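You operate a simulated robot arm through the tools that you are given. There is no shell and no other tool. Be economical: measure what you need, move in short steps, check, and stop when the job is done.

Carry out the task below with a simulated robot arm. There is one attempt and no reset: what you move stays moved.

## Task
Heat the bearing on the post to the sheet's temperature and slide it onto the shaft in the vice.
Fine: switch off before you open the bar; shut the bar again.

The check looks at the end state, three seconds after you hand in, the way a careful person would. Anything else that was tipped, shoved, dropped, spilled or broken makes it a failure. Flat cloth is picked up by pressing the open fingertips on it (5 to 10 N) and closing them slowly along it; thin cloth reads only 2 to 8 mm in the jaws.

## Robot
A 7-joint arm with a two-finger gripper on a trunk, on a base that drives. Base frame: it is fixed to the floor where the robot stands at the start and does not move with it; the origin is under the middle of the robot, x ahead of it, y to its left, z up; the surface under the hand at the start is at about z = 0.96. Readings come in m, rad, newtons and seconds.
With the tool pointing down near the work surface it reaches from about 0.32 to 0.76 m from the robot's upright axis, wherever it stands. Its first joint turns from -2.897 to 2.897 rad. Places, roughly: clamp lever [0.8, 0.5, 0.9]; coupling knob [0.5, 1.5, 1.1]; green vice [0.4, 0.5, 0.9]; heater bar [0.6, -0.1, 1]; heater switch [0.5, -0.3, 1]; number five bolt [0.5, 1.6, 1.1]; number four bolt [0.5, 1.6, 1]; number one bolt [0.5, 1.5, 1.2]; number six bolt [0.5, 1.6, 1.2]; number three bolt [0.5, 1.5, 1]; number two bolt [0.5, 1.4, 1.1]; press handle [0.6, 0.8, 1.2]; press knob [0.6, 0.7, 1.1]; stand lever [0.5, 1.4, 0.9]; vice knob [0.3, 0.5, 0.9]; yellow heater [0.6, -0.1, 0.9]. Payload 1.71 kg.
The TCP is the grasp point between the finger pads, 0.02 m short of the fingertips. In the tool frame z runs along the fingers and y along their closing line. The gripper opens to 0.096 m. The gripper's body begins 0.113 m behind the TCP.
Orientation is told as [roll, pitch, yaw] about the base's x, y, z axes, in that order, counted from this pose: with the fingers straight down and closing along the base's y, the tool's x points along the base's -x, its y along +y and its z along -z.

## Interface
- The arm moves only by the tool step_arm. Its argument "plan" is a list of rows, each a list of 3 entries, a list of its own where there are three numbers: the turn, a rotation vector about the tool's x, y, z in rad, then the shift along the tool's x, y, z in m, then the gripper command, from -1 (shut) to 1 (fully open), values between in proportion. In form: [[[wx, wy, wz], [tx, ty, tz], grip], ...]. A call has 1 to 20 rows; each row shifts and turns the commanded pose from where the row before left it, along the tool's axes as they then stand. A row lasts 0.2 s, in which the tool goes at most 0.05 m and 0.15 rad; a call with a longer step from one row to the next is refused whole, and so is a gripper value outside its range. A pose out of reach is approached as far as the arm can. The call stops where the force on the tool passes 70 N (or 10 N more than at its start, if that is more) or the arm is blocked; 0.2 s more then pass. The fingers move at their own pace (about 0.153 m/s each) and stop on an object; they squeeze with about 22 N. The grip force told is the motor's: it shows also when the fingers shut on nothing. Time passes only in rows, and 0.2 s behind the last, so rows that do not move let the fingers close. It gives the time, the measured TCP pose, the force on the tool (base axes), the opening and the grip force at its end, in the units of the frame above (readings bear some noise), with the torque about the TCP (base axes, N m) and any sound that the robot's microphone picked up.
- Cameras (640 x 400 px; columns grow to the right, rows downward): "scene" is now at [0.0407, 0.155, 1.7105]; the picture's right is [-0.00, -1.00, 0.00], its down [-0.83, 0.00, -0.56] and it looks along [0.56, -0.00, -0.83] (base axes); focal length 285 px, centre (320, 200). "wrist" rides on the gripper at [0.066, 0.014, -0.145] in the tool frame; the picture's right is [-0.21, 0.98, 0.00], its down [-0.88, -0.18, -0.45] and it looks along [-0.44, -0.09, 0.90] (tool axes); focal length 275 px, centre (320, 200). There is no depth. A picture from a camera that has moved, and an enlarged one, comes with that camera's place and axes in the base frame and with its lens.
- camera(camera): a new picture of that camera. It takes no simulated time.
- lift_body(by): slides the trunk up (or, below 0, down) by that many m; the arm and the scene camera ride with it, the base frame stays. It gives what a move gives, with no picture.
- base_move(legs): drives the robot by 1 to 6 legs, each [ahead, turn to the left] in m and rad, along the robot's own axes; the way and the turn of a leg run together, so that a leg with both is an arc; at most 1.5 m and 3.142 rad a leg. The arm and the cameras ride along, it lands a little off, and it stops where it bumps. It gives what a move gives.
- turn_head(pan, tilt): turns the head with the scene camera to pan (to the left, within 2.705 rad either way) and tilt (down, from -0.506 to 1.204), counted from straight ahead of the robot. It gives what a move gives.
- inspect(camera, box): a new picture of the part [left, top, right, bottom] of that camera's present view, enlarged. It takes no simulated time.
- finish_job(): hands the job in; it is judged then, once.

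Go step by step. Nothing tells you exact positions but the pictures and the camera data: compare them with the known pose of the tool, close in by small moves and look again before you grip or let go. The budget is 120 turns and 98 pictures, counting those below and the enlarged ones. Unless the task says otherwise, let go and move clear before handing in, and close with one line.

The tools are called after "Request:" as a command line: name --argument value ..., lists and objects as JSON in quotes. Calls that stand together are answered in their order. step_arm: Moves the arm, as the interface text tells. Its arguments: {"type":"object","properties":{"plan":{"type":"array"}},"required":["plan"]} The other tools are called the same way: lift_body (by) slides the trunk up or down; base_move (legs) drives the base; turn_head (pan, tilt) turns the head that bears the scene camera; camera (camera) takes a picture; inspect (camera, box) takes an enlarged picture of a part of a camera's view; finish_job () hands the job in.

At the start:

```text
time: 0.0
position: [0.4646, -0.1078, 1.3243]
tcp_rot: [0.0, 0.002, 0.0]
force: [0.0, -0.8, 0.8]
ft_torque: [-0.01, 0.02, 0.0]
finger_gap: 0.0958
grasp_force: 0.1
trunk travel left (down, up): [-0.325, 0.061]
robot x, y, heading: [0.0023, 0.0004, 0.0]
head pan, tilt: [0.0, 0.963]
```

scene: 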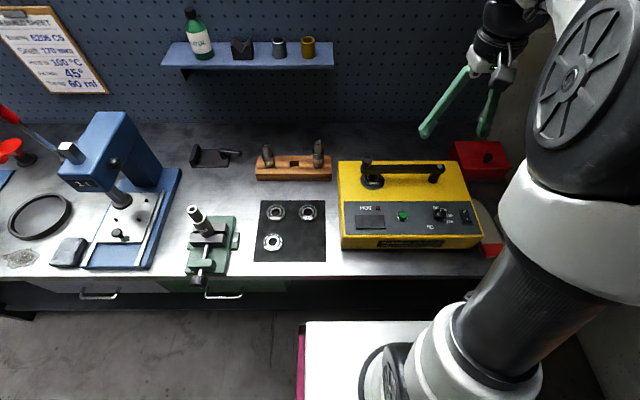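
wrist: 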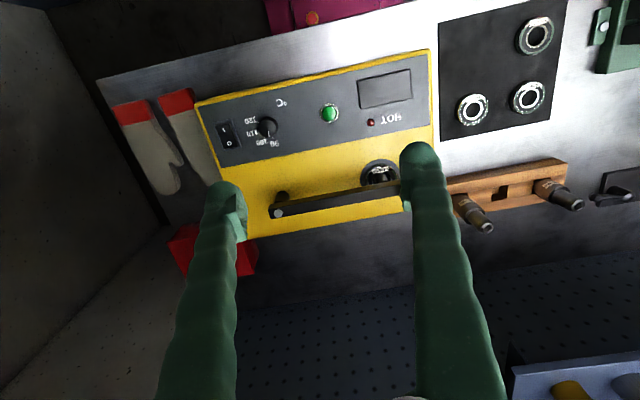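

I see the yellow heater with a bar on posts, the vice with a shaft, and a sheet on the wall to the left. First I read the sheet and look closely at the heater.

Request:
inspect --camera "scene" --box '[0, 0, 130, 100]'

Request:
inspect --camera "scene" --box '[330, 140, 520, 260]'

Request:
inspect --camera "wrist" --box '[190, 50, 450, 240]'

Request:
inspect --camera "scene" --box '[160, 130, 340, 300]'

```text
4.00 times, centred on (65, 50) of scene
camera zoom: at [0.0407, 0.155, 1.7105], right [0.0, -1.0, 0.0], down [-0.83, 0.0, -0.56], along [0.56, 0.0, -0.83], focal length 1141 px, centre (1340, 800)
```

zoom: 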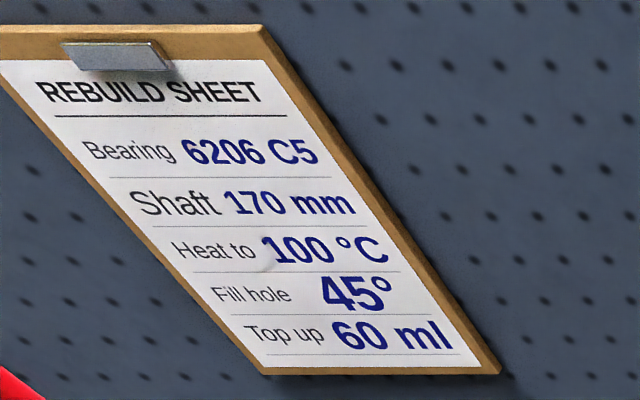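

```text
3.33 times, centred on (425, 200) of scene
camera zoom: at [0.0407, 0.155, 1.7105], right [0.0, -1.0, 0.0], down [-0.83, 0.0, -0.56], along [0.56, 0.0, -0.83], focal length 951 px, centre (-30, 200)
```

zoom: 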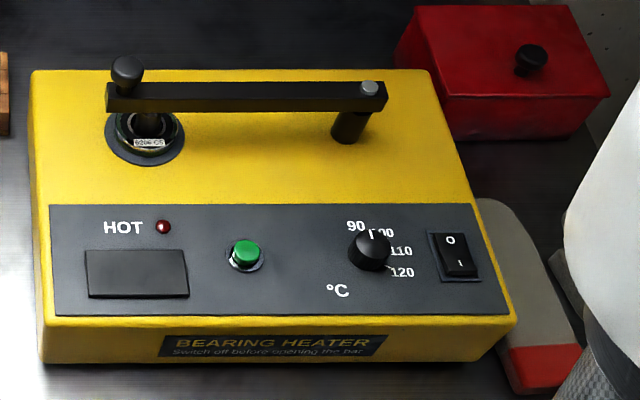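

```text
2.11 times, centred on (320, 145) of wrist
camera zoom: at [0.399, -0.0942, 1.4694], right [0.21, 0.98, 0.0], down [0.88, -0.18, 0.44], along [0.43, -0.09, -0.9], focal length 580 px, centre (320, 316)
```

zoom: 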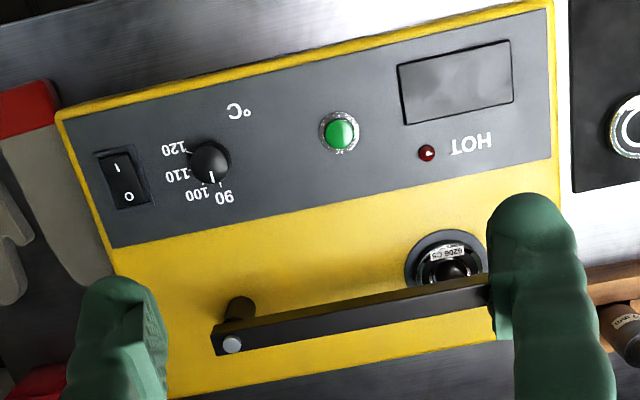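

```text
2.35 times, centred on (250, 215) of scene
camera zoom: at [0.0407, 0.155, 1.7105], right [0.0, -1.0, 0.0], down [-0.83, 0.0, -0.56], along [0.56, 0.0, -0.83], focal length 671 px, centre (485, 165)
```

zoom: 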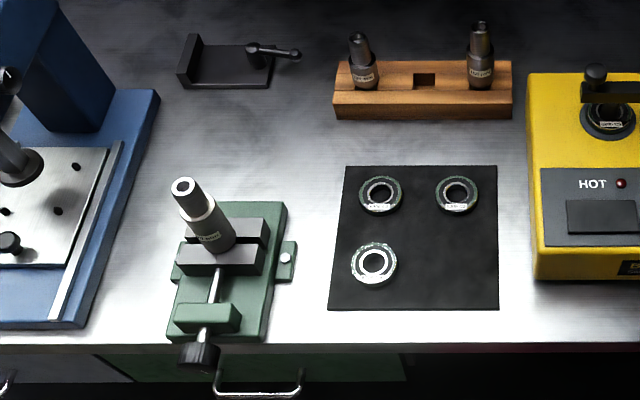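

The sheet says 100 °C, and the bearing on the heater post is tagged 6206 C5. I move the hand above the dial, at about (0.474, -0.20, 0.985), to look closely at the pointer.

Request:
step_arm --plan '[[[0, 0, 0], [0, -0.03, 0.035], -0.2], [[0, 0, 0], [0, -0.03, 0.035], -0.2], [[0, 0, 0], [0, -0.03, 0.035], -0.2], [[0, 0, 0], [0, 0, 0.04], -0.2], [[0, 0, 0], [0, 0, 0.04], -0.2], [[0, 0, 0], [0, 0, 0.02], -0.2]]'

Request:
camera --camera "wrist"

Request:
camera --camera "scene"

```text
time: 1.4
position: [0.45, -0.1971, 1.1284]
tcp_rot: [0.001, -0.014, 0.001]
force: [0.4, 0.1, 0.3]
ft_torque: [-0.04, 0.0, 0.01]
finger_gap: 0.0383
grasp_force: 0.1
trunk travel left (down, up): [-0.325, 0.061]
robot x, y, heading: [-0.002, -0.0006, 0.004]
head pan, tilt: [0.0, 0.963]
```

```text
91 pictures are left
camera wrist: at [0.3825, -0.1834, 1.2716], right [0.2, 0.98, 0.0], down [0.87, -0.18, 0.46], along [0.45, -0.09, -0.89], focal length 275 px, centre (320, 200)
```

wrist: 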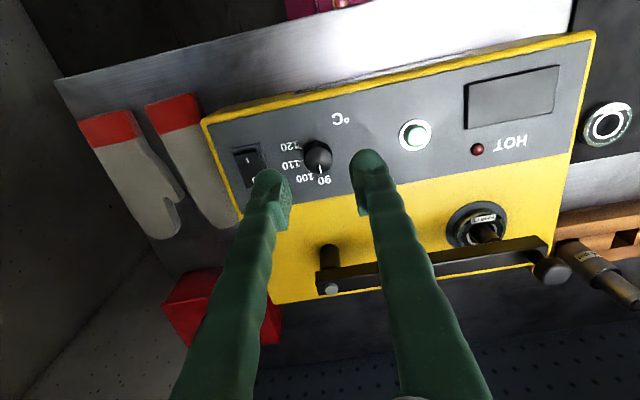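

```text
90 pictures are left
camera scene: at [0.0416, 0.1554, 1.7105], right [0.0, -1.0, 0.0], down [-0.83, 0.0, -0.56], along [0.56, 0.0, -0.83], focal length 285 px, centre (320, 200)
```

scene: 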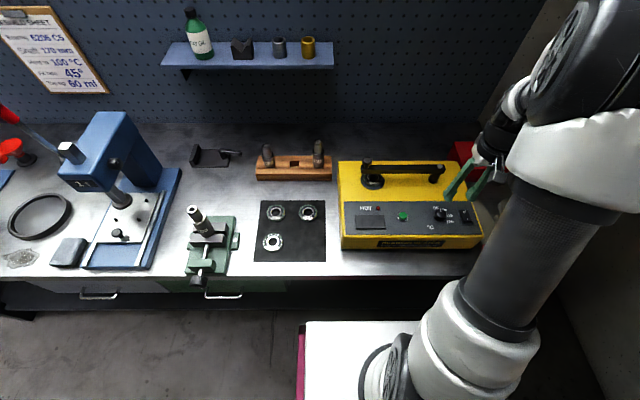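

The hand sits above and a little to the robot's side of the dial. I enlarge the dial to read the pointer.

Request:
inspect --camera "wrist" --box '[220, 100, 380, 200]'

Request:
inspect --camera "scene" --box '[400, 185, 496, 245]'

```text
4.00 times, centred on (300, 150) of wrist
camera zoom: at [0.3825, -0.1834, 1.2716], right [0.2, 0.98, 0.0], down [0.87, -0.18, 0.46], along [0.45, -0.09, -0.89], focal length 1101 px, centre (400, 400)
```

zoom: 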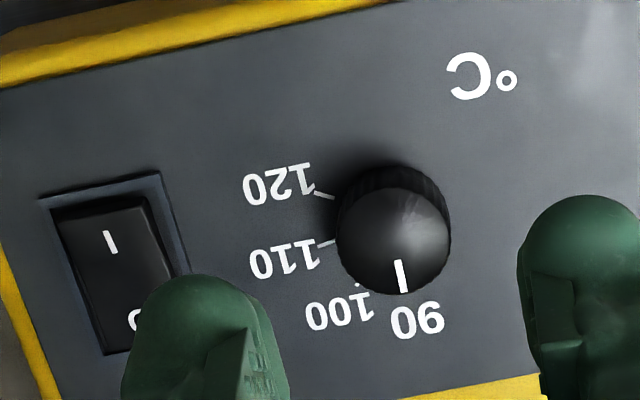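

```text
6.67 times, centred on (448, 215) of scene
camera zoom: at [0.0416, 0.1554, 1.7105], right [0.0, -1.0, 0.0], down [-0.83, 0.0, -0.56], along [0.56, 0.0, -0.83], focal length 1902 px, centre (-533, 100)
```

zoom: 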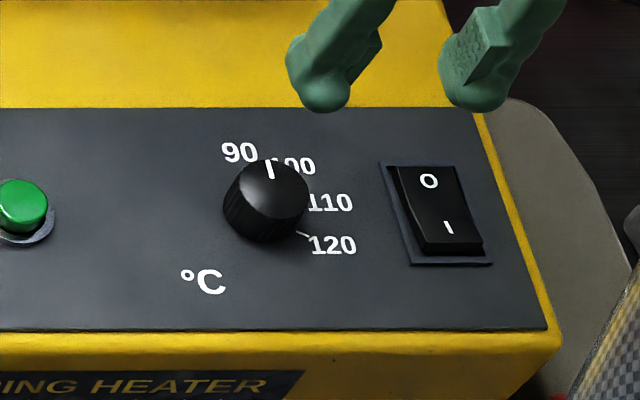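

The knob is about 33 mm wide and centred near (0.478, -0.204). Its pointer is at 90 and the marks are about 40° apart, so I need +40° clockwise seen from above. I hover just over it first.

Request:
step_arm --plan '[[[0, 0, 0], [-0.014, -0.0035, 0.02], 0.3], [[0, 0, 0], [-0.014, -0.0035, 0.02], 0.3], [[0, 0, 0], [0, 0, 0.03], 0.3], [[0, 0, 0], [0, 0, 0.02], 0.3], [[0, 0, 0], [0, 0, 0], 0.3]]'

Request:
camera --camera "wrist"

Request:
inspect --camera "scene" --box '[400, 165, 496, 245]'

```text
time: 2.6
position: [0.4787, -0.2042, 1.0364]
tcp_rot: [-0.001, -0.013, 0.001]
force: [1.1, -0.1, -0.5]
ft_torque: [0.0, -0.01, -0.02]
finger_gap: 0.0624
grasp_force: 0.1
trunk travel left (down, up): [-0.325, 0.061]
robot x, y, heading: [-0.0022, 0.0009, -0.001]
head pan, tilt: [0.0, 0.963]
```

```text
87 pictures are left
camera wrist: at [0.4098, -0.1896, 1.1797], right [0.21, 0.98, 0.0], down [0.87, -0.18, 0.46], along [0.45, -0.09, -0.89], focal length 275 px, centre (320, 200)
```

wrist: 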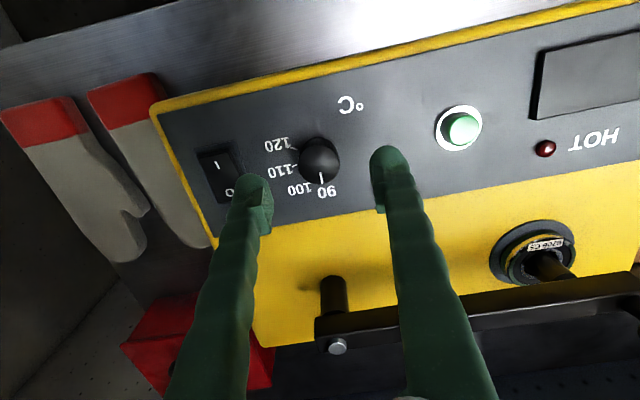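

```text
5.00 times, centred on (448, 205) of scene
camera zoom: at [0.0407, 0.1552, 1.7105], right [0.0, -1.0, 0.0], down [-0.83, 0.0, -0.56], along [0.56, 0.0, -0.83], focal length 1426 px, centre (-320, 175)
```

zoom: 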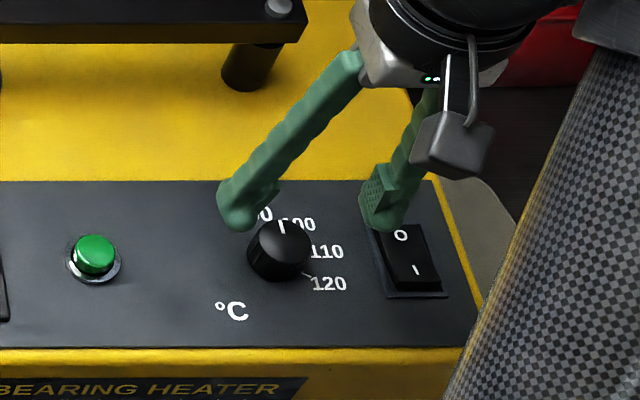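

The knob is centred between the fingers and the panel is at about z=0.96. I descend to TCP 0.987 and close.

Request:
step_arm --plan '[[[0, 0, 0], [0, 0, 0.02], 0.3], [[0, 0, 0], [0, 0, 0.02], 0.3], [[0, 0, 0], [0, 0, 0.009], 0.3], [[0, 0, 0], [0, 0, 0], 0.3], [[0, 0, 0], [0, 0, 0], -0.6], [[0, 0, 0], [0, 0, 0], -0.6]]'

Request:
camera --camera "wrist"

```text
time: 4.0
position: [0.4785, -0.2051, 0.9879]
tcp_rot: [0.0, -0.015, 0.0]
force: [0.5, -6.0, -3.5]
ft_torque: [-0.15, -0.07, -0.01]
finger_gap: 0.0311
grasp_force: 35.3
trunk travel left (down, up): [-0.325, 0.061]
robot x, y, heading: [-0.0029, -0.0032, -0.003]
head pan, tilt: [0.0, 0.963]
```

```text
85 pictures are left
camera wrist: at [0.4093, -0.1907, 1.1316], right [0.21, 0.98, 0.0], down [0.87, -0.18, 0.46], along [0.45, -0.09, -0.89], focal length 275 px, centre (320, 200)
```

wrist: 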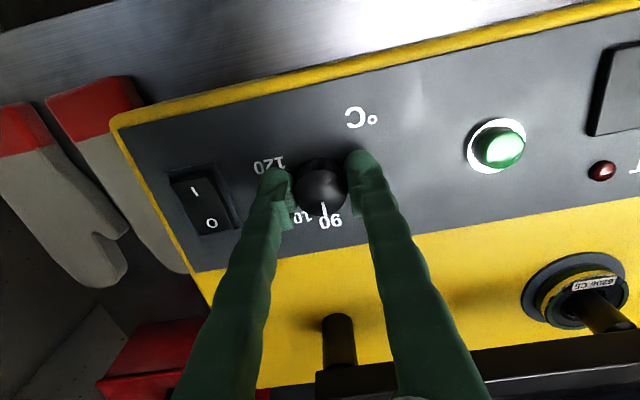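

The knob is held at 31 mm with a small side force. I turn it 40° clockwise.

Request:
step_arm --plan '[[[0, 0, 0.1], [0, 0, 0], -0.6], [[0, 0, 0.1], [0, 0, 0], -0.6], [[0, 0, 0.1], [0, 0, 0], -0.6], [[0, 0, 0.1], [0, 0, 0], -0.6], [[0, 0, 0.1], [0, 0, 0], -0.6], [[0, 0, 0.1], [0, 0, 0], -0.6], [[0, 0, 0.1], [0, 0, 0], -0.6], [[0, 0, 0], [0, 0, 0], -0.6]]'

Request:
inspect --camera "scene" --box '[400, 185, 496, 245]'

Request:
camera --camera "wrist"

```text
time: 5.8
position: [0.4781, -0.2033, 0.988]
tcp_rot: [0.009, -0.008, -0.701]
force: [0.4, 9.7, -15.5]
ft_torque: [0.27, 0.16, 0.05]
finger_gap: 0.0308
grasp_force: 35.4
trunk travel left (down, up): [-0.325, 0.061]
robot x, y, heading: [0.0013, 0.0027, 0.001]
head pan, tilt: [0.0, 0.963]
```

```text
6.67 times, centred on (448, 215) of scene
camera zoom: at [0.0423, 0.1558, 1.7104], right [0.0, -1.0, 0.0], down [-0.83, 0.0, -0.56], along [0.56, 0.0, -0.83], focal length 1902 px, centre (-533, 100)
```

zoom: 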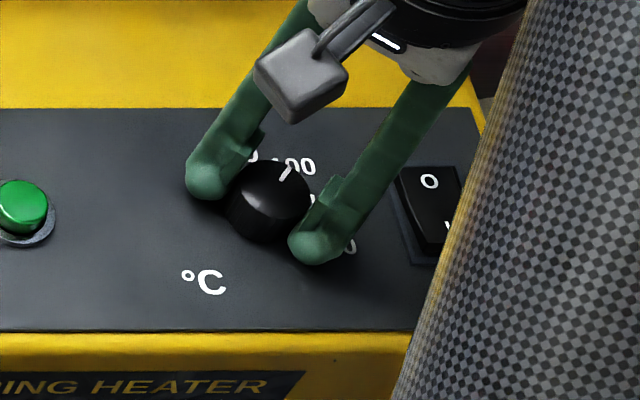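

```text
83 pictures are left
camera wrist: at [0.4345, -0.1507, 1.1323], right [0.79, 0.62, 0.01], down [0.55, -0.71, 0.45], along [0.28, -0.35, -0.89], focal length 275 px, centre (320, 200)
```

wrist: 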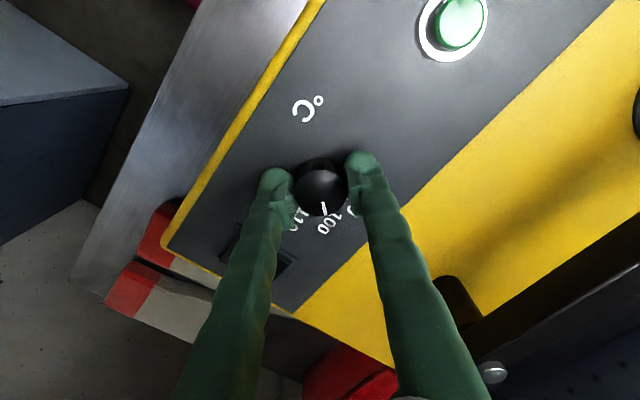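

The pointer now faces 100. I let go, rise and verify before turning to the switch.

Request:
step_arm --plan '[[[0, 0, 0], [0, 0, 0], 0.2], [[0, 0, 0], [0, 0, 0], 0.2], [[0, 0, 0], [0, 0, -0.03], 0.2], [[0, 0, 0], [0, 0, -0.04], 0.2], [[0, 0, -0.14], [0, 0, -0.02], -1], [[0, 0, -0.14], [0, 0, 0], -1], [[0, 0, -0.14], [0, 0, 0], -1], [[0, 0, -0.14], [0, 0, 0], -1], [[0, 0, -0.14], [0, 0, 0], -1], [[0, 0, 0], [0, 0, 0], -1]]'

Request:
inspect --camera "wrist" --box '[180, 90, 400, 230]'

```text
time: 8.0
position: [0.476, -0.2054, 1.0777]
tcp_rot: [-0.001, -0.013, 0.001]
force: [0.1, -0.5, 0.1]
ft_torque: [-0.01, 0.02, 0.03]
finger_gap: 0.0003
grasp_force: 22.2
trunk travel left (down, up): [-0.325, 0.061]
robot x, y, heading: [0.0013, -0.0001, 0.0]
head pan, tilt: [0.0, 0.963]
```

```text
2.86 times, centred on (290, 160) of wrist
camera zoom: at [0.4079, -0.191, 1.2217], right [0.2, 0.98, 0.0], down [0.87, -0.18, 0.46], along [0.45, -0.09, -0.89], focal length 786 px, centre (406, 314)
```

zoom: 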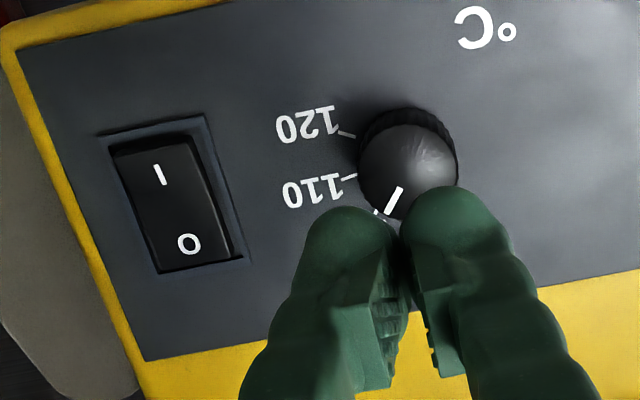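

The dial is on 100. Next is the switch: the I end is near (0.463, -0.285), and I press it with closed fingertips.

Request:
step_arm --plan '[[[0, 0, 0], [0.013, -0.04, 0], -1], [[0, 0, 0], [0, -0.04, 0], -1], [[0, 0, 0], [0, 0, 0.03], -1], [[0, 0, 0], [0, 0, 0.03], -1], [[0, 0, 0], [0, 0, 0.015], -1], [[0, 0, 0], [0, 0, 0], -1]]'

Request:
inspect --camera "wrist" --box '[220, 90, 420, 230]'

Request:
inspect --camera "scene" --box '[400, 185, 496, 245]'

```text
time: 9.4
position: [0.464, -0.2864, 1.0002]
tcp_rot: [-0.001, -0.012, 0.0]
force: [0.6, 0.1, 0.0]
ft_torque: [-0.01, 0.0, 0.01]
finger_gap: 0.0
grasp_force: 21.5
trunk travel left (down, up): [-0.325, 0.061]
robot x, y, heading: [0.0006, 0.001, 0.003]
head pan, tilt: [0.0, 0.963]
```

```text
2.86 times, centred on (320, 160) of wrist
camera zoom: at [0.3965, -0.2713, 1.1446], right [0.21, 0.98, 0.0], down [0.87, -0.18, 0.46], along [0.45, -0.09, -0.89], focal length 786 px, centre (320, 314)
```

zoom: 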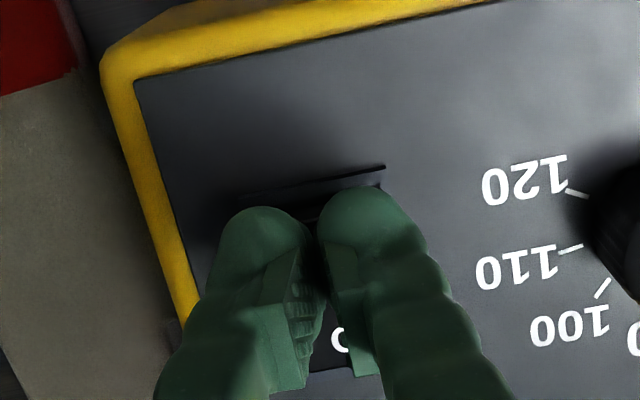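

```text
6.67 times, centred on (448, 215) of scene
camera zoom: at [0.0408, 0.155, 1.7105], right [0.0, -1.0, 0.0], down [-0.83, 0.0, -0.56], along [0.56, 0.0, -0.83], focal length 1902 px, centre (-533, 100)
```

zoom: 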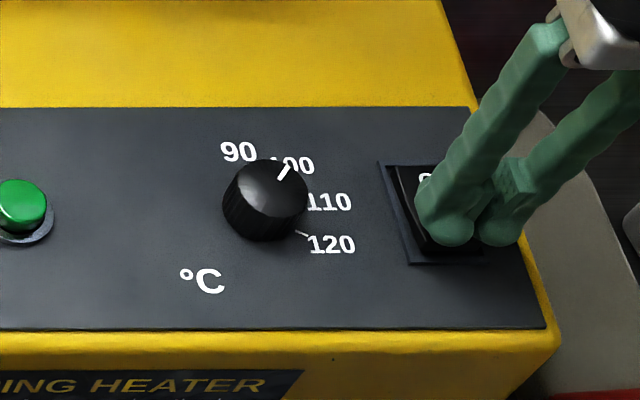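

The fingers are over the I end, a few millimetres too far right. I shift a little left and press down in small steps.

Request:
step_arm --plan '[[[0, 0, 0], [0, 0.006, 0], -1], [[0, 0, 0], [0, 0, 0.004], -1], [[0, 0, 0], [0, 0, 0.004], -1], [[0, 0, 0], [0, 0, 0.004], -1], [[0, 0, 0], [0, 0, 0], -1]]'

Request:
inspect --camera "scene" --box '[330, 165, 496, 265]'

```text
time: 10.6
position: [0.4644, -0.279, 0.9889]
tcp_rot: [0.002, -0.013, 0.0]
force: [-1.8, 1.1, 5.1]
ft_torque: [0.04, 0.03, -0.04]
finger_gap: 0.0061
grasp_force: 29.6
trunk travel left (down, up): [-0.325, 0.061]
robot x, y, heading: [0.005, -0.0006, 0.001]
head pan, tilt: [0.0, 0.963]
```

```text
3.86 times, centred on (413, 215) of scene
camera zoom: at [0.0401, 0.1555, 1.7105], right [0.0, -1.0, 0.0], down [-0.83, 0.0, -0.56], along [0.56, 0.0, -0.83], focal length 1100 px, centre (-39, 142)
```

zoom: 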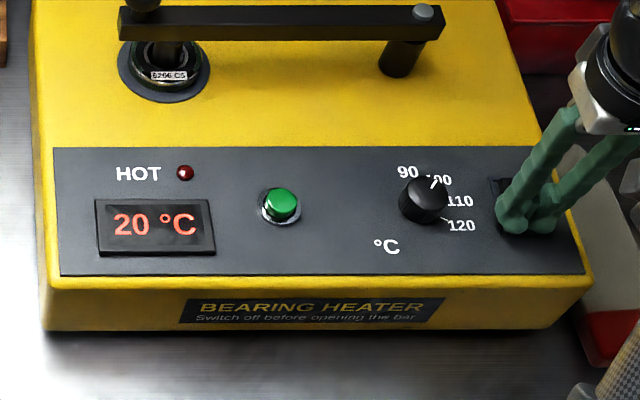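

The heater is on and shows 20 °C. I lift off and watch whether it heats by itself or needs the green button.

Request:
step_arm --plan '[[[0, 0, 0], [0, 0, -0.02], -1], [[0, 0, 0], [0, 0, -0.04], -1], [[0, 0, 0], [0, 0.04, -0.02], -1], [[0, 0, 0], [0, 0.04, 0], -1], [[0, 0, 0], [0, 0.04, 0], -1], [[0, 0, 0], [0, 0, 0], -1]]'

Request:
inspect --camera "scene" --box '[330, 145, 496, 265]'

Request:
camera --camera "wrist"

```text
time: 12.0
position: [0.465, -0.158, 1.0694]
tcp_rot: [-0.001, -0.013, 0.0]
force: [0.2, -0.5, 0.8]
ft_torque: [0.04, 0.03, 0.01]
finger_gap: 0.0004
grasp_force: 29.4
trunk travel left (down, up): [-0.325, 0.061]
robot x, y, heading: [0.0002, -0.0012, -0.001]
head pan, tilt: [0.0, 0.963]
```

```text
3.33 times, centred on (413, 205) of scene
camera zoom: at [0.041, 0.1541, 1.7106], right [0.0, -1.0, 0.0], down [-0.83, 0.0, -0.56], along [0.56, 0.0, -0.83], focal length 951 px, centre (10, 183)
```

zoom: 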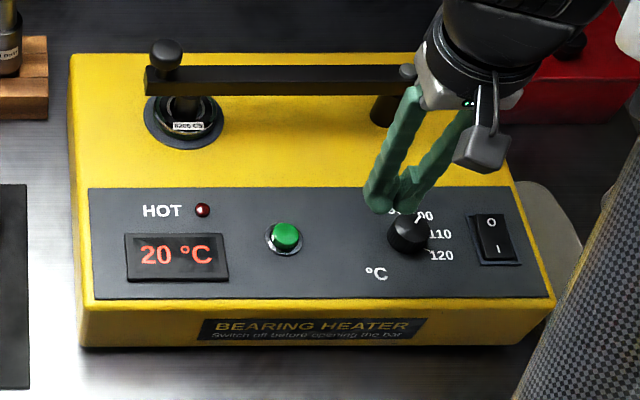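

```text
77 pictures are left
camera wrist: at [0.3964, -0.1438, 1.214], right [0.21, 0.98, 0.0], down [0.87, -0.18, 0.46], along [0.45, -0.09, -0.89], focal length 275 px, centre (320, 200)
```

wrist: 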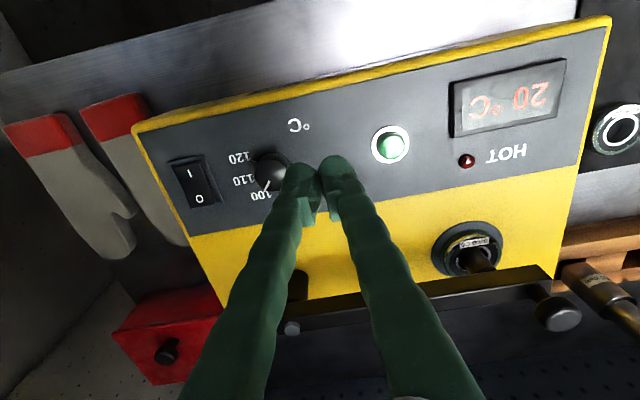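

It is not heating yet, so the green start button at about (0.480, -0.093) must be pressed.

Request:
step_arm --plan '[[[0, 0, 0], [-0.0147, 0.04, 0], -1], [[0, 0, 0], [0, 0.0245, 0], -1], [[0, 0, 0], [0, 0, 0.03], -1], [[0, 0, 0], [0, 0, 0.03], -1], [[0, 0, 0], [0, 0, 0.005], -1], [[0, 0, 0], [0, 0, 0], -1]]'

Request:
inspect --camera "scene" --box '[330, 145, 496, 265]'

Request:
inspect --camera "wrist" --box '[220, 90, 420, 230]'

```text
time: 13.4
position: [0.4796, -0.0939, 1.0059]
tcp_rot: [-0.001, -0.014, -0.001]
force: [0.6, 0.2, -0.4]
ft_torque: [0.03, -0.01, 0.0]
finger_gap: 0.0
grasp_force: 29.5
trunk travel left (down, up): [-0.325, 0.061]
robot x, y, heading: [-0.0023, -0.0032, -0.003]
head pan, tilt: [0.0, 0.963]
```

```text
3.33 times, centred on (413, 205) of scene
camera zoom: at [0.0408, 0.1552, 1.7105], right [0.0, -1.0, 0.0], down [-0.83, 0.0, -0.56], along [0.56, 0.0, -0.83], focal length 951 px, centre (10, 183)
```

zoom: 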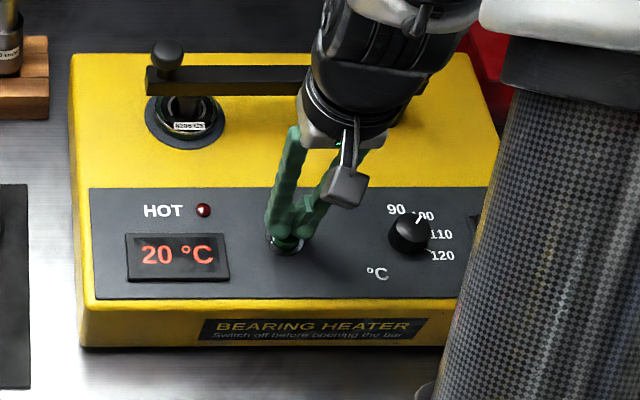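

```text
2.86 times, centred on (320, 160) of wrist
camera zoom: at [0.4107, -0.0785, 1.1498], right [0.21, 0.98, 0.0], down [0.87, -0.18, 0.46], along [0.45, -0.09, -0.89], focal length 786 px, centre (320, 314)
```

zoom: 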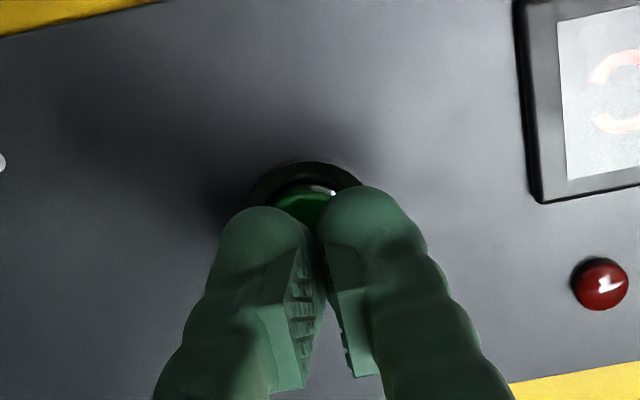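

The fingertips are just above the button. I press down and back off.

Request:
step_arm --plan '[[[0, 0, 0], [0.003, 0, 0.004], -1], [[0, 0, 0], [0, 0, 0.004], -1], [[0, 0, 0], [0, 0, 0.004], -1], [[0, 0, 0], [0, 0, 0.004], -1], [[0, 0, 0], [0, 0, 0], -1]]'

Request:
inspect --camera "scene" --box '[330, 145, 496, 265]'

```text
time: 14.6
position: [0.4758, -0.0942, 0.99]
tcp_rot: [0.001, -0.017, 0.0]
force: [2.0, 1.1, 8.0]
ft_torque: [0.02, -0.02, -0.02]
finger_gap: 0.0061
grasp_force: 29.3
trunk travel left (down, up): [-0.325, 0.061]
robot x, y, heading: [0.006, -0.0025, -0.002]
head pan, tilt: [0.0, 0.963]
heard: click
```

```text
3.33 times, centred on (413, 205) of scene
camera zoom: at [0.0406, 0.1553, 1.7106], right [0.0, -1.0, 0.0], down [-0.83, 0.0, -0.56], along [0.56, 0.0, -0.83], focal length 951 px, centre (10, 183)
```

zoom: 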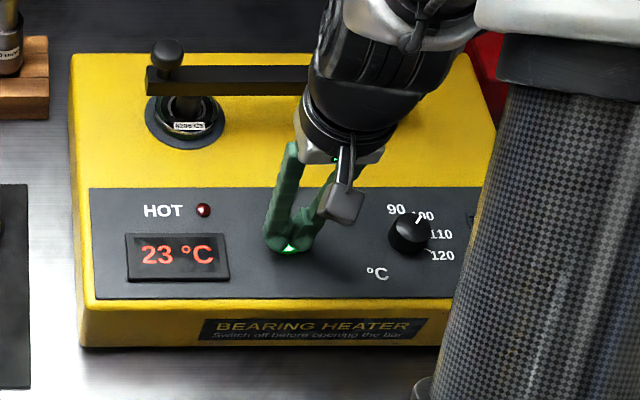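

It clicked and the display rises (23 °C). While it heats I back off and study the bar from above.

Request:
step_arm --plan '[[[0, 0, 0], [0, 0, -0.03], -1], [[0, 0, 0], [0, 0, -0.04], -1], [[0, 0, 0], [0, 0, -0.04], -1], [[0, 0, 0], [0, 0, -0.04], 0], [[0, 0, 0], [0, 0, 0], 0]]'

Request:
camera --camera "wrist"

Request:
inspect --camera "scene" --box '[330, 145, 496, 265]'

```text
time: 15.8
position: [0.474, -0.093, 1.1403]
tcp_rot: [-0.001, -0.014, 0.0]
force: [0.1, 0.0, -0.4]
ft_torque: [0.03, 0.02, -0.01]
finger_gap: 0.0482
grasp_force: 0.0
trunk travel left (down, up): [-0.325, 0.061]
robot x, y, heading: [-0.0001, 0.0026, 0.005]
head pan, tilt: [0.0, 0.963]
```

```text
73 pictures are left
camera wrist: at [0.4056, -0.0793, 1.2845], right [0.21, 0.98, 0.0], down [0.87, -0.18, 0.46], along [0.45, -0.09, -0.89], focal length 275 px, centre (320, 200)
```

wrist: 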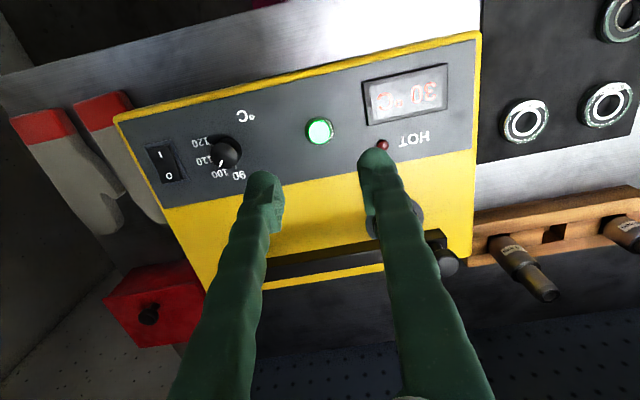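

```text
3.33 times, centred on (413, 205) of scene
camera zoom: at [0.0415, 0.155, 1.7105], right [0.0, -1.0, 0.0], down [-0.83, 0.0, -0.56], along [0.56, 0.0, -0.83], focal length 951 px, centre (10, 183)
```

zoom: 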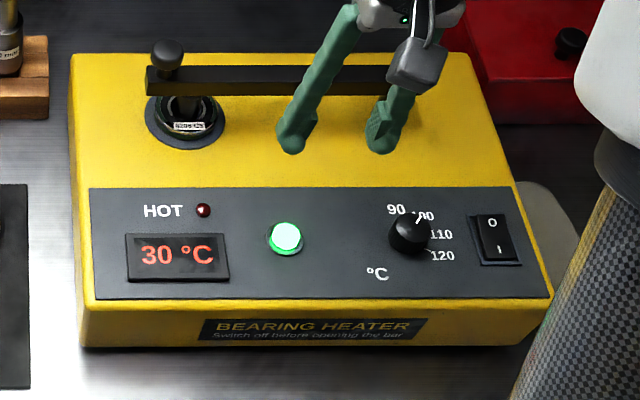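

Heating runs at about 5 °C per second. From two views I put the bar's pivot near (0.624, -0.218, 1.03), its knob near (0.624, 0.011, 1.05) and the bearing near (0.612, -0.021, 0.975). I move over the knob while it heats.

Request:
step_arm --plan '[[[0, 0, 0], [-0.036, 0.025, 0], 0.3], [[0, 0, 0], [-0.036, 0.025, 0], 0.3], [[0, 0, 0], [-0.036, 0.025, 0], 0.3], [[0, 0, 0], [-0.036, 0.029, 0], 0.3], [[0, 0, 0], [0, 0, 0], 0.3], [[0, 0, 0], [0, 0, 0], 0.3]]'

Request:
camera --camera "wrist"

Request:
inspect --camera "scene" --box '[330, 115, 496, 265]'

```text
time: 17.2
position: [0.6166, 0.0103, 1.1438]
tcp_rot: [-0.001, -0.015, 0.002]
force: [0.4, -0.2, 0.1]
ft_torque: [-0.03, 0.02, -0.01]
finger_gap: 0.0625
grasp_force: 0.0
trunk travel left (down, up): [-0.325, 0.061]
robot x, y, heading: [-0.0012, 0.0002, 0.001]
head pan, tilt: [0.0, 0.963]
```

```text
71 pictures are left
camera wrist: at [0.5483, 0.0247, 1.2867], right [0.21, 0.98, 0.0], down [0.87, -0.18, 0.46], along [0.45, -0.09, -0.89], focal length 275 px, centre (320, 200)
```

wrist: 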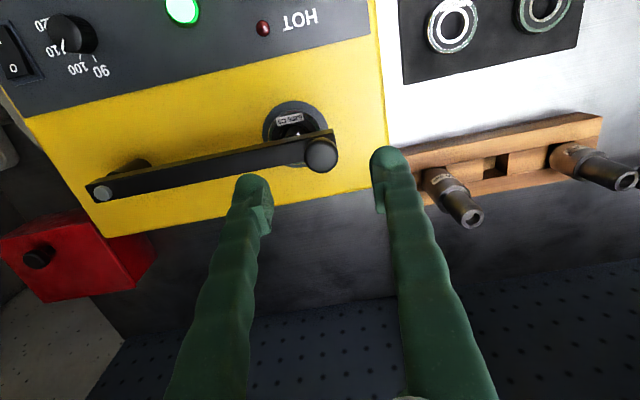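

```text
2.67 times, centred on (413, 190) of scene
camera zoom: at [0.0415, 0.1555, 1.7105], right [0.0, -1.0, 0.0], down [-0.83, 0.0, -0.56], along [0.56, 0.0, -0.83], focal length 761 px, centre (72, 227)
```

zoom: 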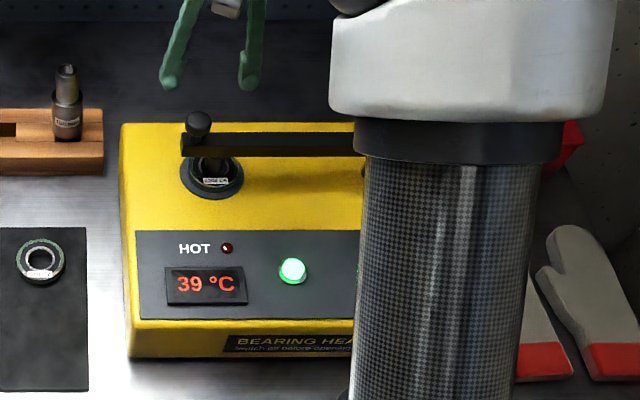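

The knob agrees with (0.624, 0.011). I enlarge the view to see the bar's form and hinge.

Request:
inspect --camera "wrist" --box '[80, 90, 360, 230]'

```text
2.29 times, centred on (220, 160) of wrist
camera zoom: at [0.5483, 0.0247, 1.2867], right [0.21, 0.98, 0.0], down [0.87, -0.18, 0.46], along [0.45, -0.09, -0.89], focal length 629 px, centre (549, 291)
```

zoom: 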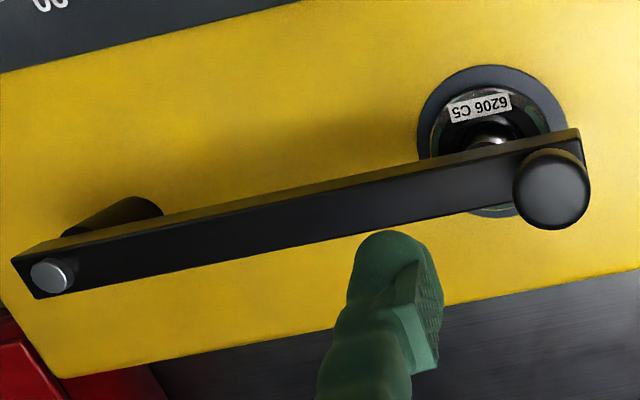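

The bar turns on an upright pivot bolt, so it swings sideways. I go to the O end of the switch and wait there until 100 °C.

Request:
step_arm --plan '[[[0, 0, 0], [0.017, -0.0417, 0], -1], [[0, 0, 0], [0.017, -0.0417, 0], -1], [[0, 0, 0], [0.017, -0.0417, 0], -1], [[0, 0, 0], [0.017, -0.0417, 0], -1], [[0, 0, 0], [0.017, -0.0417, 0], -1], [[0, 0, 0], [0.017, -0.0417, 0], -1], [[0, 0, 0], [0.017, -0.0417, 0], -1], [[0, 0, 0], [0, 0, 0.04], -1], [[0, 0, 0], [0, 0, 0.04], -1], [[0, 0, 0], [0, 0, 0.04], -1], [[0, 0, 0], [0, 0, 0.013], -1], [[0, 0, 0], [0, 0, 0], -1], [[0, 0, 0], [0, 0, 0], -1]]'

Request:
inspect --camera "scene" --box '[330, 145, 496, 265]'

Request:
inspect --camera "wrist" --box '[220, 90, 420, 230]'

```text
time: 20.0
position: [0.5017, -0.2845, 1.008]
tcp_rot: [0.0, -0.014, -0.001]
force: [0.0, 0.2, 0.1]
ft_torque: [-0.01, 0.03, 0.02]
finger_gap: 0.0
grasp_force: 21.6
trunk travel left (down, up): [-0.325, 0.061]
robot x, y, heading: [-0.0003, -0.0005, 0.004]
head pan, tilt: [0.0, 0.963]
```

```text
3.33 times, centred on (413, 205) of scene
camera zoom: at [0.0406, 0.155, 1.7105], right [0.0, -1.0, 0.0], down [-0.83, 0.0, -0.56], along [0.56, 0.0, -0.83], focal length 951 px, centre (10, 183)
```

zoom: 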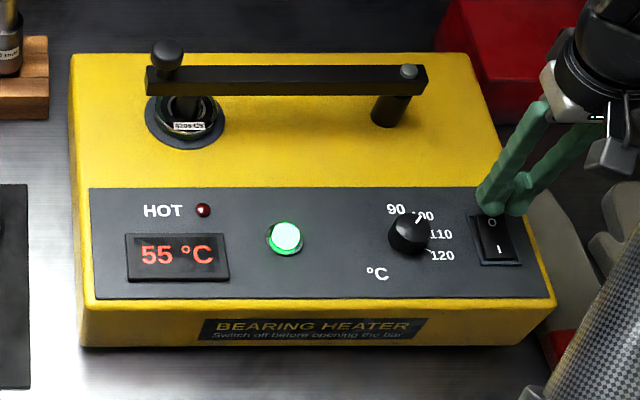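

```text
2.86 times, centred on (320, 160) of wrist
camera zoom: at [0.4328, -0.2706, 1.1525], right [0.21, 0.98, 0.0], down [0.87, -0.18, 0.46], along [0.45, -0.09, -0.89], focal length 786 px, centre (320, 314)
```

zoom: 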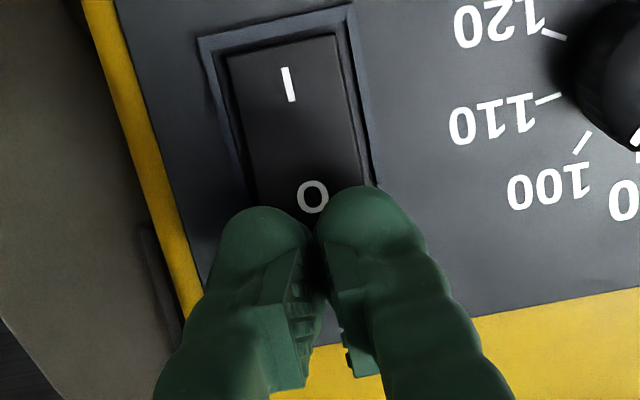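

It reads 55 °C, and the fingers are over the O end. I nudge slightly and wait.

Request:
step_arm --plan '[[[0, 0, 0], [0.004, 0.004, 0], -1], [[0, 0, 0], [0, 0, 0], -1], [[0, 0, 0], [0, 0, 0], -1], [[0, 0, 0], [0, 0, 0], -1], [[0, 0, 0], [0, 0, 0], -1], [[0, 0, 0], [0, 0, 0], -1], [[0, 0, 0], [0, 0, 0], -1], [[0, 0, 0], [0, 0, 0], -1], [[0, 0, 0], [0, 0, 0], -1], [[0, 0, 0], [0, 0, 0], -1], [[0, 0, 0], [0, 0, 0], -1], [[0, 0, 0], [0, 0, 0], -1], [[0, 0, 0], [0, 0, 0], -1], [[0, 0, 0], [0, 0, 0], -1], [[0, 0, 0], [0, 0, 0], -1], [[0, 0, 0], [0, 0, 0], -1], [[0, 0, 0], [0, 0, 0], -1], [[0, 0, 0], [0, 0, 0], -1], [[0, 0, 0], [0, 0, 0], -1], [[0, 0, 0], [0, 0, 0], -1]]'

Request:
step_arm --plan '[[[0, 0, 0], [0, 0, 0], -1], [[0, 0, 0], [0, 0, 0], -1], [[0, 0, 0], [0, 0, 0], -1], [[0, 0, 0], [0, 0, 0], -1], [[0, 0, 0], [0, 0, 0], -1], [[0, 0, 0], [0, 0, 0], -1], [[0, 0, 0], [0, 0, 0], -1], [[0, 0, 0], [0, 0, 0], -1], [[0, 0, 0], [0, 0, 0], -1], [[0, 0, 0], [0, 0, 0], -1], [[0, 0, 0], [0, 0, 0], -1], [[0, 0, 0], [0, 0, 0], -1], [[0, 0, 0], [0, 0, 0], -1], [[0, 0, 0], [0, 0, 0], -1], [[0, 0, 0], [0, 0, 0], -1], [[0, 0, 0], [0, 0, 0], -1], [[0, 0, 0], [0, 0, 0], -1], [[0, 0, 0], [0, 0, 0], -1], [[0, 0, 0], [0, 0, 0], -1]]'

Request:
inspect --camera "scene" --box '[330, 145, 496, 265]'

```text
time: 24.2
position: [0.4963, -0.2783, 1.0078]
tcp_rot: [0.0, -0.014, 0.0]
force: [0.0, 0.7, -0.9]
ft_torque: [-0.01, 0.0, 0.0]
finger_gap: 0.0
grasp_force: 21.5
trunk travel left (down, up): [-0.325, 0.061]
robot x, y, heading: [-0.004, -0.0001, 0.003]
head pan, tilt: [0.0, 0.963]
```

```text
time: 28.2
position: [0.4969, -0.2795, 1.0081]
tcp_rot: [-0.001, -0.013, -0.001]
force: [-0.6, 0.1, -0.6]
ft_torque: [-0.01, -0.02, 0.0]
finger_gap: 0.0
grasp_force: 22.0
trunk travel left (down, up): [-0.325, 0.061]
robot x, y, heading: [-0.0033, -0.0027, 0.005]
head pan, tilt: [0.0, 0.963]
```

```text
3.33 times, centred on (413, 205) of scene
camera zoom: at [0.0408, 0.155, 1.7105], right [0.0, -1.0, 0.0], down [-0.83, 0.0, -0.56], along [0.56, 0.0, -0.83], focal length 951 px, centre (10, 183)
```

zoom: 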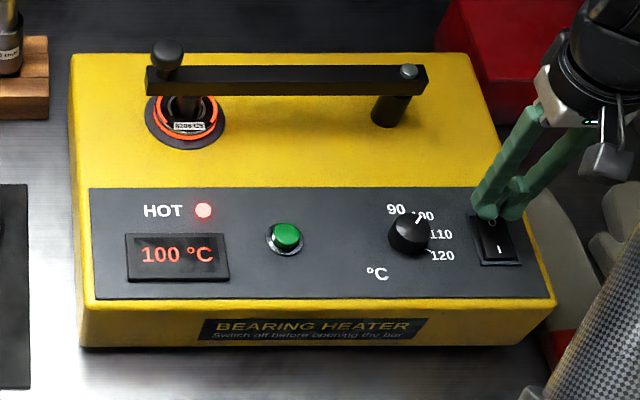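

It shows 100 °C with the HOT lamp lit and the green lamp out, so heating is done. I switch off by pressing the O end.

Request:
step_arm --plan '[[[0, 0, 0], [0, 0, 0.006], -1], [[0, 0, 0], [0, 0, 0.005], -1], [[0, 0, 0], [0, 0, 0.005], -1], [[0, 0, 0], [0, 0, 0.004], -1], [[0, 0, 0], [0, 0, 0], -1]]'

Request:
inspect --camera "scene" --box '[330, 145, 496, 265]'

```text
time: 29.4
position: [0.4981, -0.2797, 0.9902]
tcp_rot: [-0.003, -0.02, 0.0]
force: [-0.8, 0.5, 26.5]
ft_torque: [0.02, 0.21, 0.03]
finger_gap: 0.0061
grasp_force: 29.3
trunk travel left (down, up): [-0.325, 0.061]
robot x, y, heading: [-0.0008, -0.0012, -0.0]
head pan, tilt: [0.0, 0.963]
```

```text
3.33 times, centred on (413, 205) of scene
camera zoom: at [0.0384, 0.1563, 1.7107], right [0.0, -1.0, 0.0], down [-0.83, 0.0, -0.56], along [0.56, 0.0, -0.83], focal length 951 px, centre (10, 183)
```

zoom: 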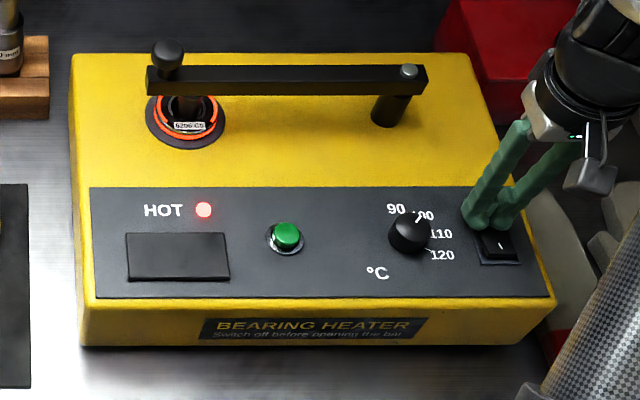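

The display is dark, so it is off. Now I rise, turn the hand by -90° so that the fingers close along x, and go above the bar's knob.

Request:
step_arm --plan '[[[0, 0, 0], [0, 0, -0.03], -1], [[0, 0, 0.143], [0, 0, -0.04], -1], [[0, 0, 0.143], [0, 0, -0.04], -1], [[0, 0, 0.143], [0, 0, -0.04], -1], [[0, 0, 0.143], [0, 0, 0], 0.4], [[0, 0, 0.143], [0, 0, 0], 0.4], [[0, 0, 0.143], [0, 0, 0], 0.4], [[0, 0, 0.143], [0, 0, 0], 0.4], [[0, 0, 0.143], [0, 0, 0], 0.4], [[0, 0, 0.143], [0, 0, 0], 0.4], [[0, 0, 0.143], [0, 0, 0], 0.4], [[0, 0, 0.141], [0, 0, 0], 0.4], [[0, 0, 0], [0.0416, 0.018, 0], 0.4], [[0, 0, 0], [0.0416, 0.018, 0], 0.4], [[0, 0, 0], [0.0416, 0.018, 0], 0.4], [[0, 0, 0], [0.0416, 0.018, 0], 0.4], [[0, 0, 0], [0.0416, 0.018, 0], 0.4], [[0, 0, 0], [0.0416, 0.018, 0], 0.4], [[0, 0, 0], [0.0416, 0.018, 0], 0.4], [[0, 0, 0], [0, 0, 0], 0.4]]'

Request:
camera --camera "wrist"

Request:
inspect --camera "scene" --box '[330, 115, 496, 265]'

```text
time: 33.6
position: [0.6217, 0.0151, 1.1406]
tcp_rot: [0.014, 0.0, -1.57]
force: [0.0, -0.4, 0.2]
ft_torque: [0.02, 0.0, -0.01]
finger_gap: 0.0668
grasp_force: 0.1
trunk travel left (down, up): [-0.325, 0.061]
robot x, y, heading: [-0.0027, -0.0044, -0.003]
head pan, tilt: [0.0, 0.963]
```

```text
64 pictures are left
camera wrist: at [0.6322, 0.0808, 1.2861], right [0.98, -0.21, 0.01], down [-0.19, -0.88, 0.44], along [-0.08, -0.43, -0.9], focal length 275 px, centre (320, 200)
```

wrist: 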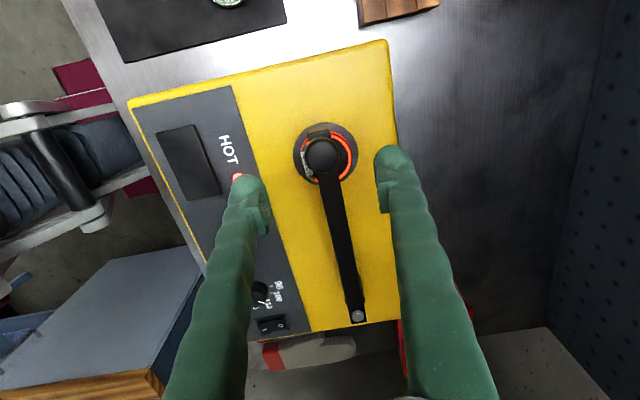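

```text
2.67 times, centred on (413, 190) of scene
camera zoom: at [0.0402, 0.1541, 1.7106], right [0.0, -1.0, 0.0], down [-0.83, 0.0, -0.56], along [0.56, 0.0, -0.83], focal length 761 px, centre (72, 227)
```

zoom: 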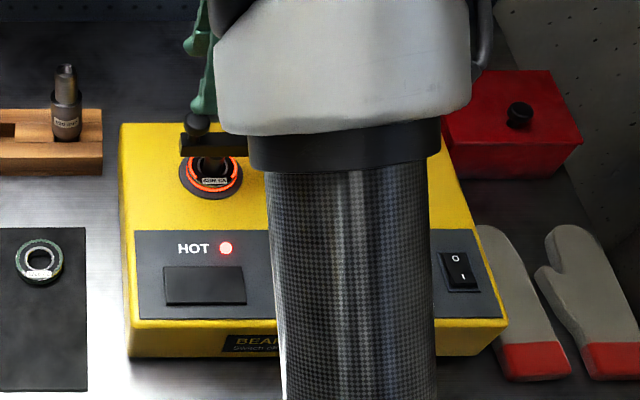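

The knob lies at (0.622, 0.011) and the pivot at (0.623, -0.217). I descend on the knob and grip it.

Request:
step_arm --plan '[[[0, 0, 0], [-0.004, 0, 0.03], 0.4], [[0, 0, 0], [0, 0, 0.03], 0.4], [[0, 0, 0], [0, 0, 0.03], 0.4], [[0, 0, 0], [0, 0, 0.008], 0.4], [[0, 0, 0], [0, 0, 0], 0.4], [[0, 0, 0], [0, 0, 0], -0.6], [[0, 0, 0], [0, 0, 0], -0.6], [[0, 0, 0], [0, 0, 0], -0.6]]'

Request:
inspect --camera "wrist" --box '[200, 80, 440, 240]'

```text
time: 35.4
position: [0.6233, 0.0096, 1.043]
tcp_rot: [0.012, 0.0, -1.568]
force: [-0.1, -0.7, -4.0]
ft_torque: [-0.03, -0.03, -0.07]
finger_gap: 0.0266
grasp_force: 35.0
trunk travel left (down, up): [-0.325, 0.061]
robot x, y, heading: [-0.0018, -0.0024, -0.002]
head pan, tilt: [0.0, 0.963]
```

```text
2.50 times, centred on (320, 160) of wrist
camera zoom: at [0.6345, 0.0754, 1.1873], right [0.98, -0.2, 0.01], down [-0.19, -0.88, 0.44], along [-0.08, -0.43, -0.9], focal length 688 px, centre (320, 300)
```

zoom: 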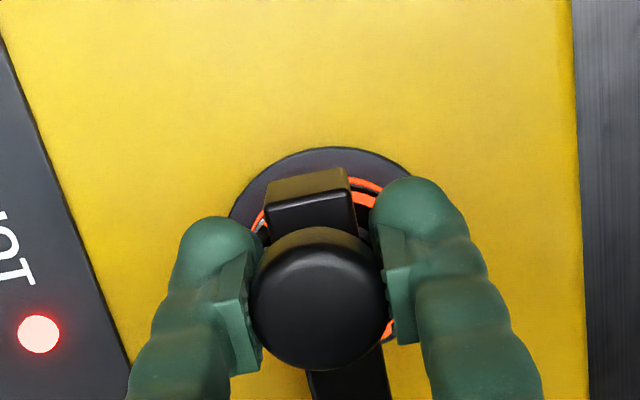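

The knob is gripped. I try the swing toward the robot by a few degrees and check the forces.

Request:
step_arm --plan '[[[0, 0, -0.06], [-0.0004, -0.0137, 0], -0.6], [[0, 0, -0.06], [-0.0004, -0.0137, 0], -0.6], [[0, 0, -0.06], [-0.0004, -0.0137, 0], -0.6], [[0, 0, -0.06], [-0.0004, -0.0137, 0], -0.6], [[0, 0, 0], [0, 0, 0], -0.6]]'

Request:
inspect --camera "wrist" --box '[200, 80, 440, 240]'

```text
time: 35.9
position: [0.619, 0.0125, 1.0588]
tcp_rot: [0.092, -0.01, -1.485]
force: [73.4, 6.1, -20.4]
ft_torque: [0.07, -0.29, 0.1]
finger_gap: 0.0337
grasp_force: 34.8
trunk travel left (down, up): [-0.325, 0.061]
robot x, y, heading: [0.0031, -0.0024, 0.004]
head pan, tilt: [0.0, 0.963]
stopped in row 2: the force on the tool passed its limit at 77 N (the readings are from after the stop); the commanded pose is now the measured one
```

```text
2.50 times, centred on (320, 160) of wrist
camera zoom: at [0.6127, 0.0788, 1.2037], right [0.99, -0.12, 0.09], down [-0.15, -0.89, 0.44], along [0.03, -0.44, -0.9], focal length 688 px, centre (320, 300)
```

zoom: 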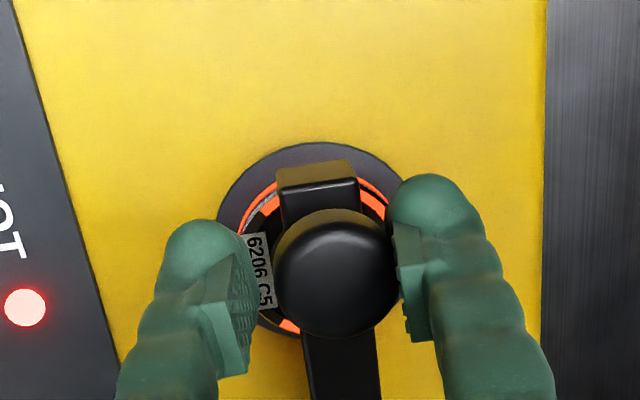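

It is blocked toward the robot and the grip slid up. I release, straighten, and look at the pivot to see how the bar really opens.

Request:
step_arm --plan '[[[0, 0, 0], [0, 0, 0], 0.4], [[0, 0, 0], [0, 0, 0], 0.4], [[0, -0.08, 0.085], [0, 0, -0.02], 0.4], [[0, 0, 0], [0, 0, -0.04], 0.4], [[0, 0, 0], [0, 0, 0], 0.4]]'

Request:
inspect --camera "wrist" --box '[240, 100, 440, 340]'

Request:
inspect --camera "scene" --box '[340, 145, 420, 205]'

```text
time: 37.1
position: [0.5952, 0.0145, 1.1157]
tcp_rot: [0.062, -0.079, -1.577]
force: [0.2, -1.1, -0.8]
ft_torque: [-0.02, 0.0, -0.03]
finger_gap: 0.0672
grasp_force: 0.1
trunk travel left (down, up): [-0.325, 0.061]
robot x, y, heading: [-0.0026, -0.0029, -0.0]
head pan, tilt: [0.0, 0.963]
```

```text
1.67 times, centred on (340, 220) of wrist
camera zoom: at [0.5988, 0.0921, 1.2563], right [0.98, -0.21, 0.08], down [-0.22, -0.84, 0.5], along [-0.04, -0.51, -0.86], focal length 459 px, centre (287, 167)
```

zoom: 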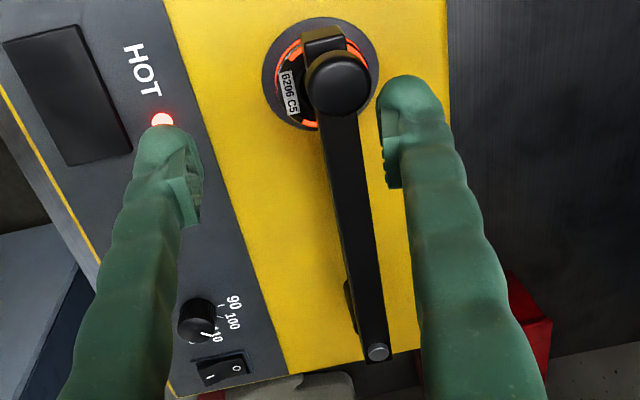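

```text
6.67 times, centred on (380, 175) of scene
camera zoom: at [0.0415, 0.1555, 1.7104], right [0.0, -1.0, 0.0], down [-0.83, 0.0, -0.56], along [0.56, 0.0, -0.83], focal length 1902 px, centre (-80, 367)
```

zoom: 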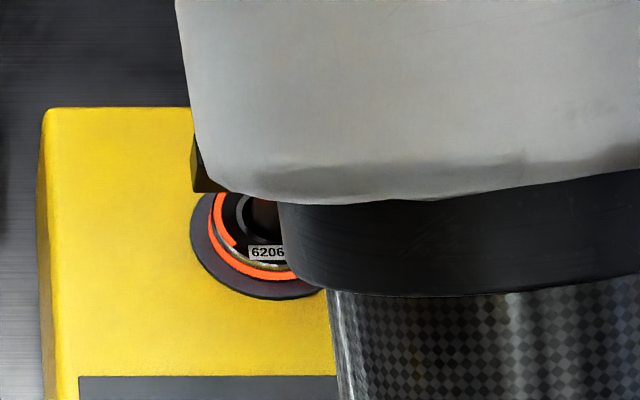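

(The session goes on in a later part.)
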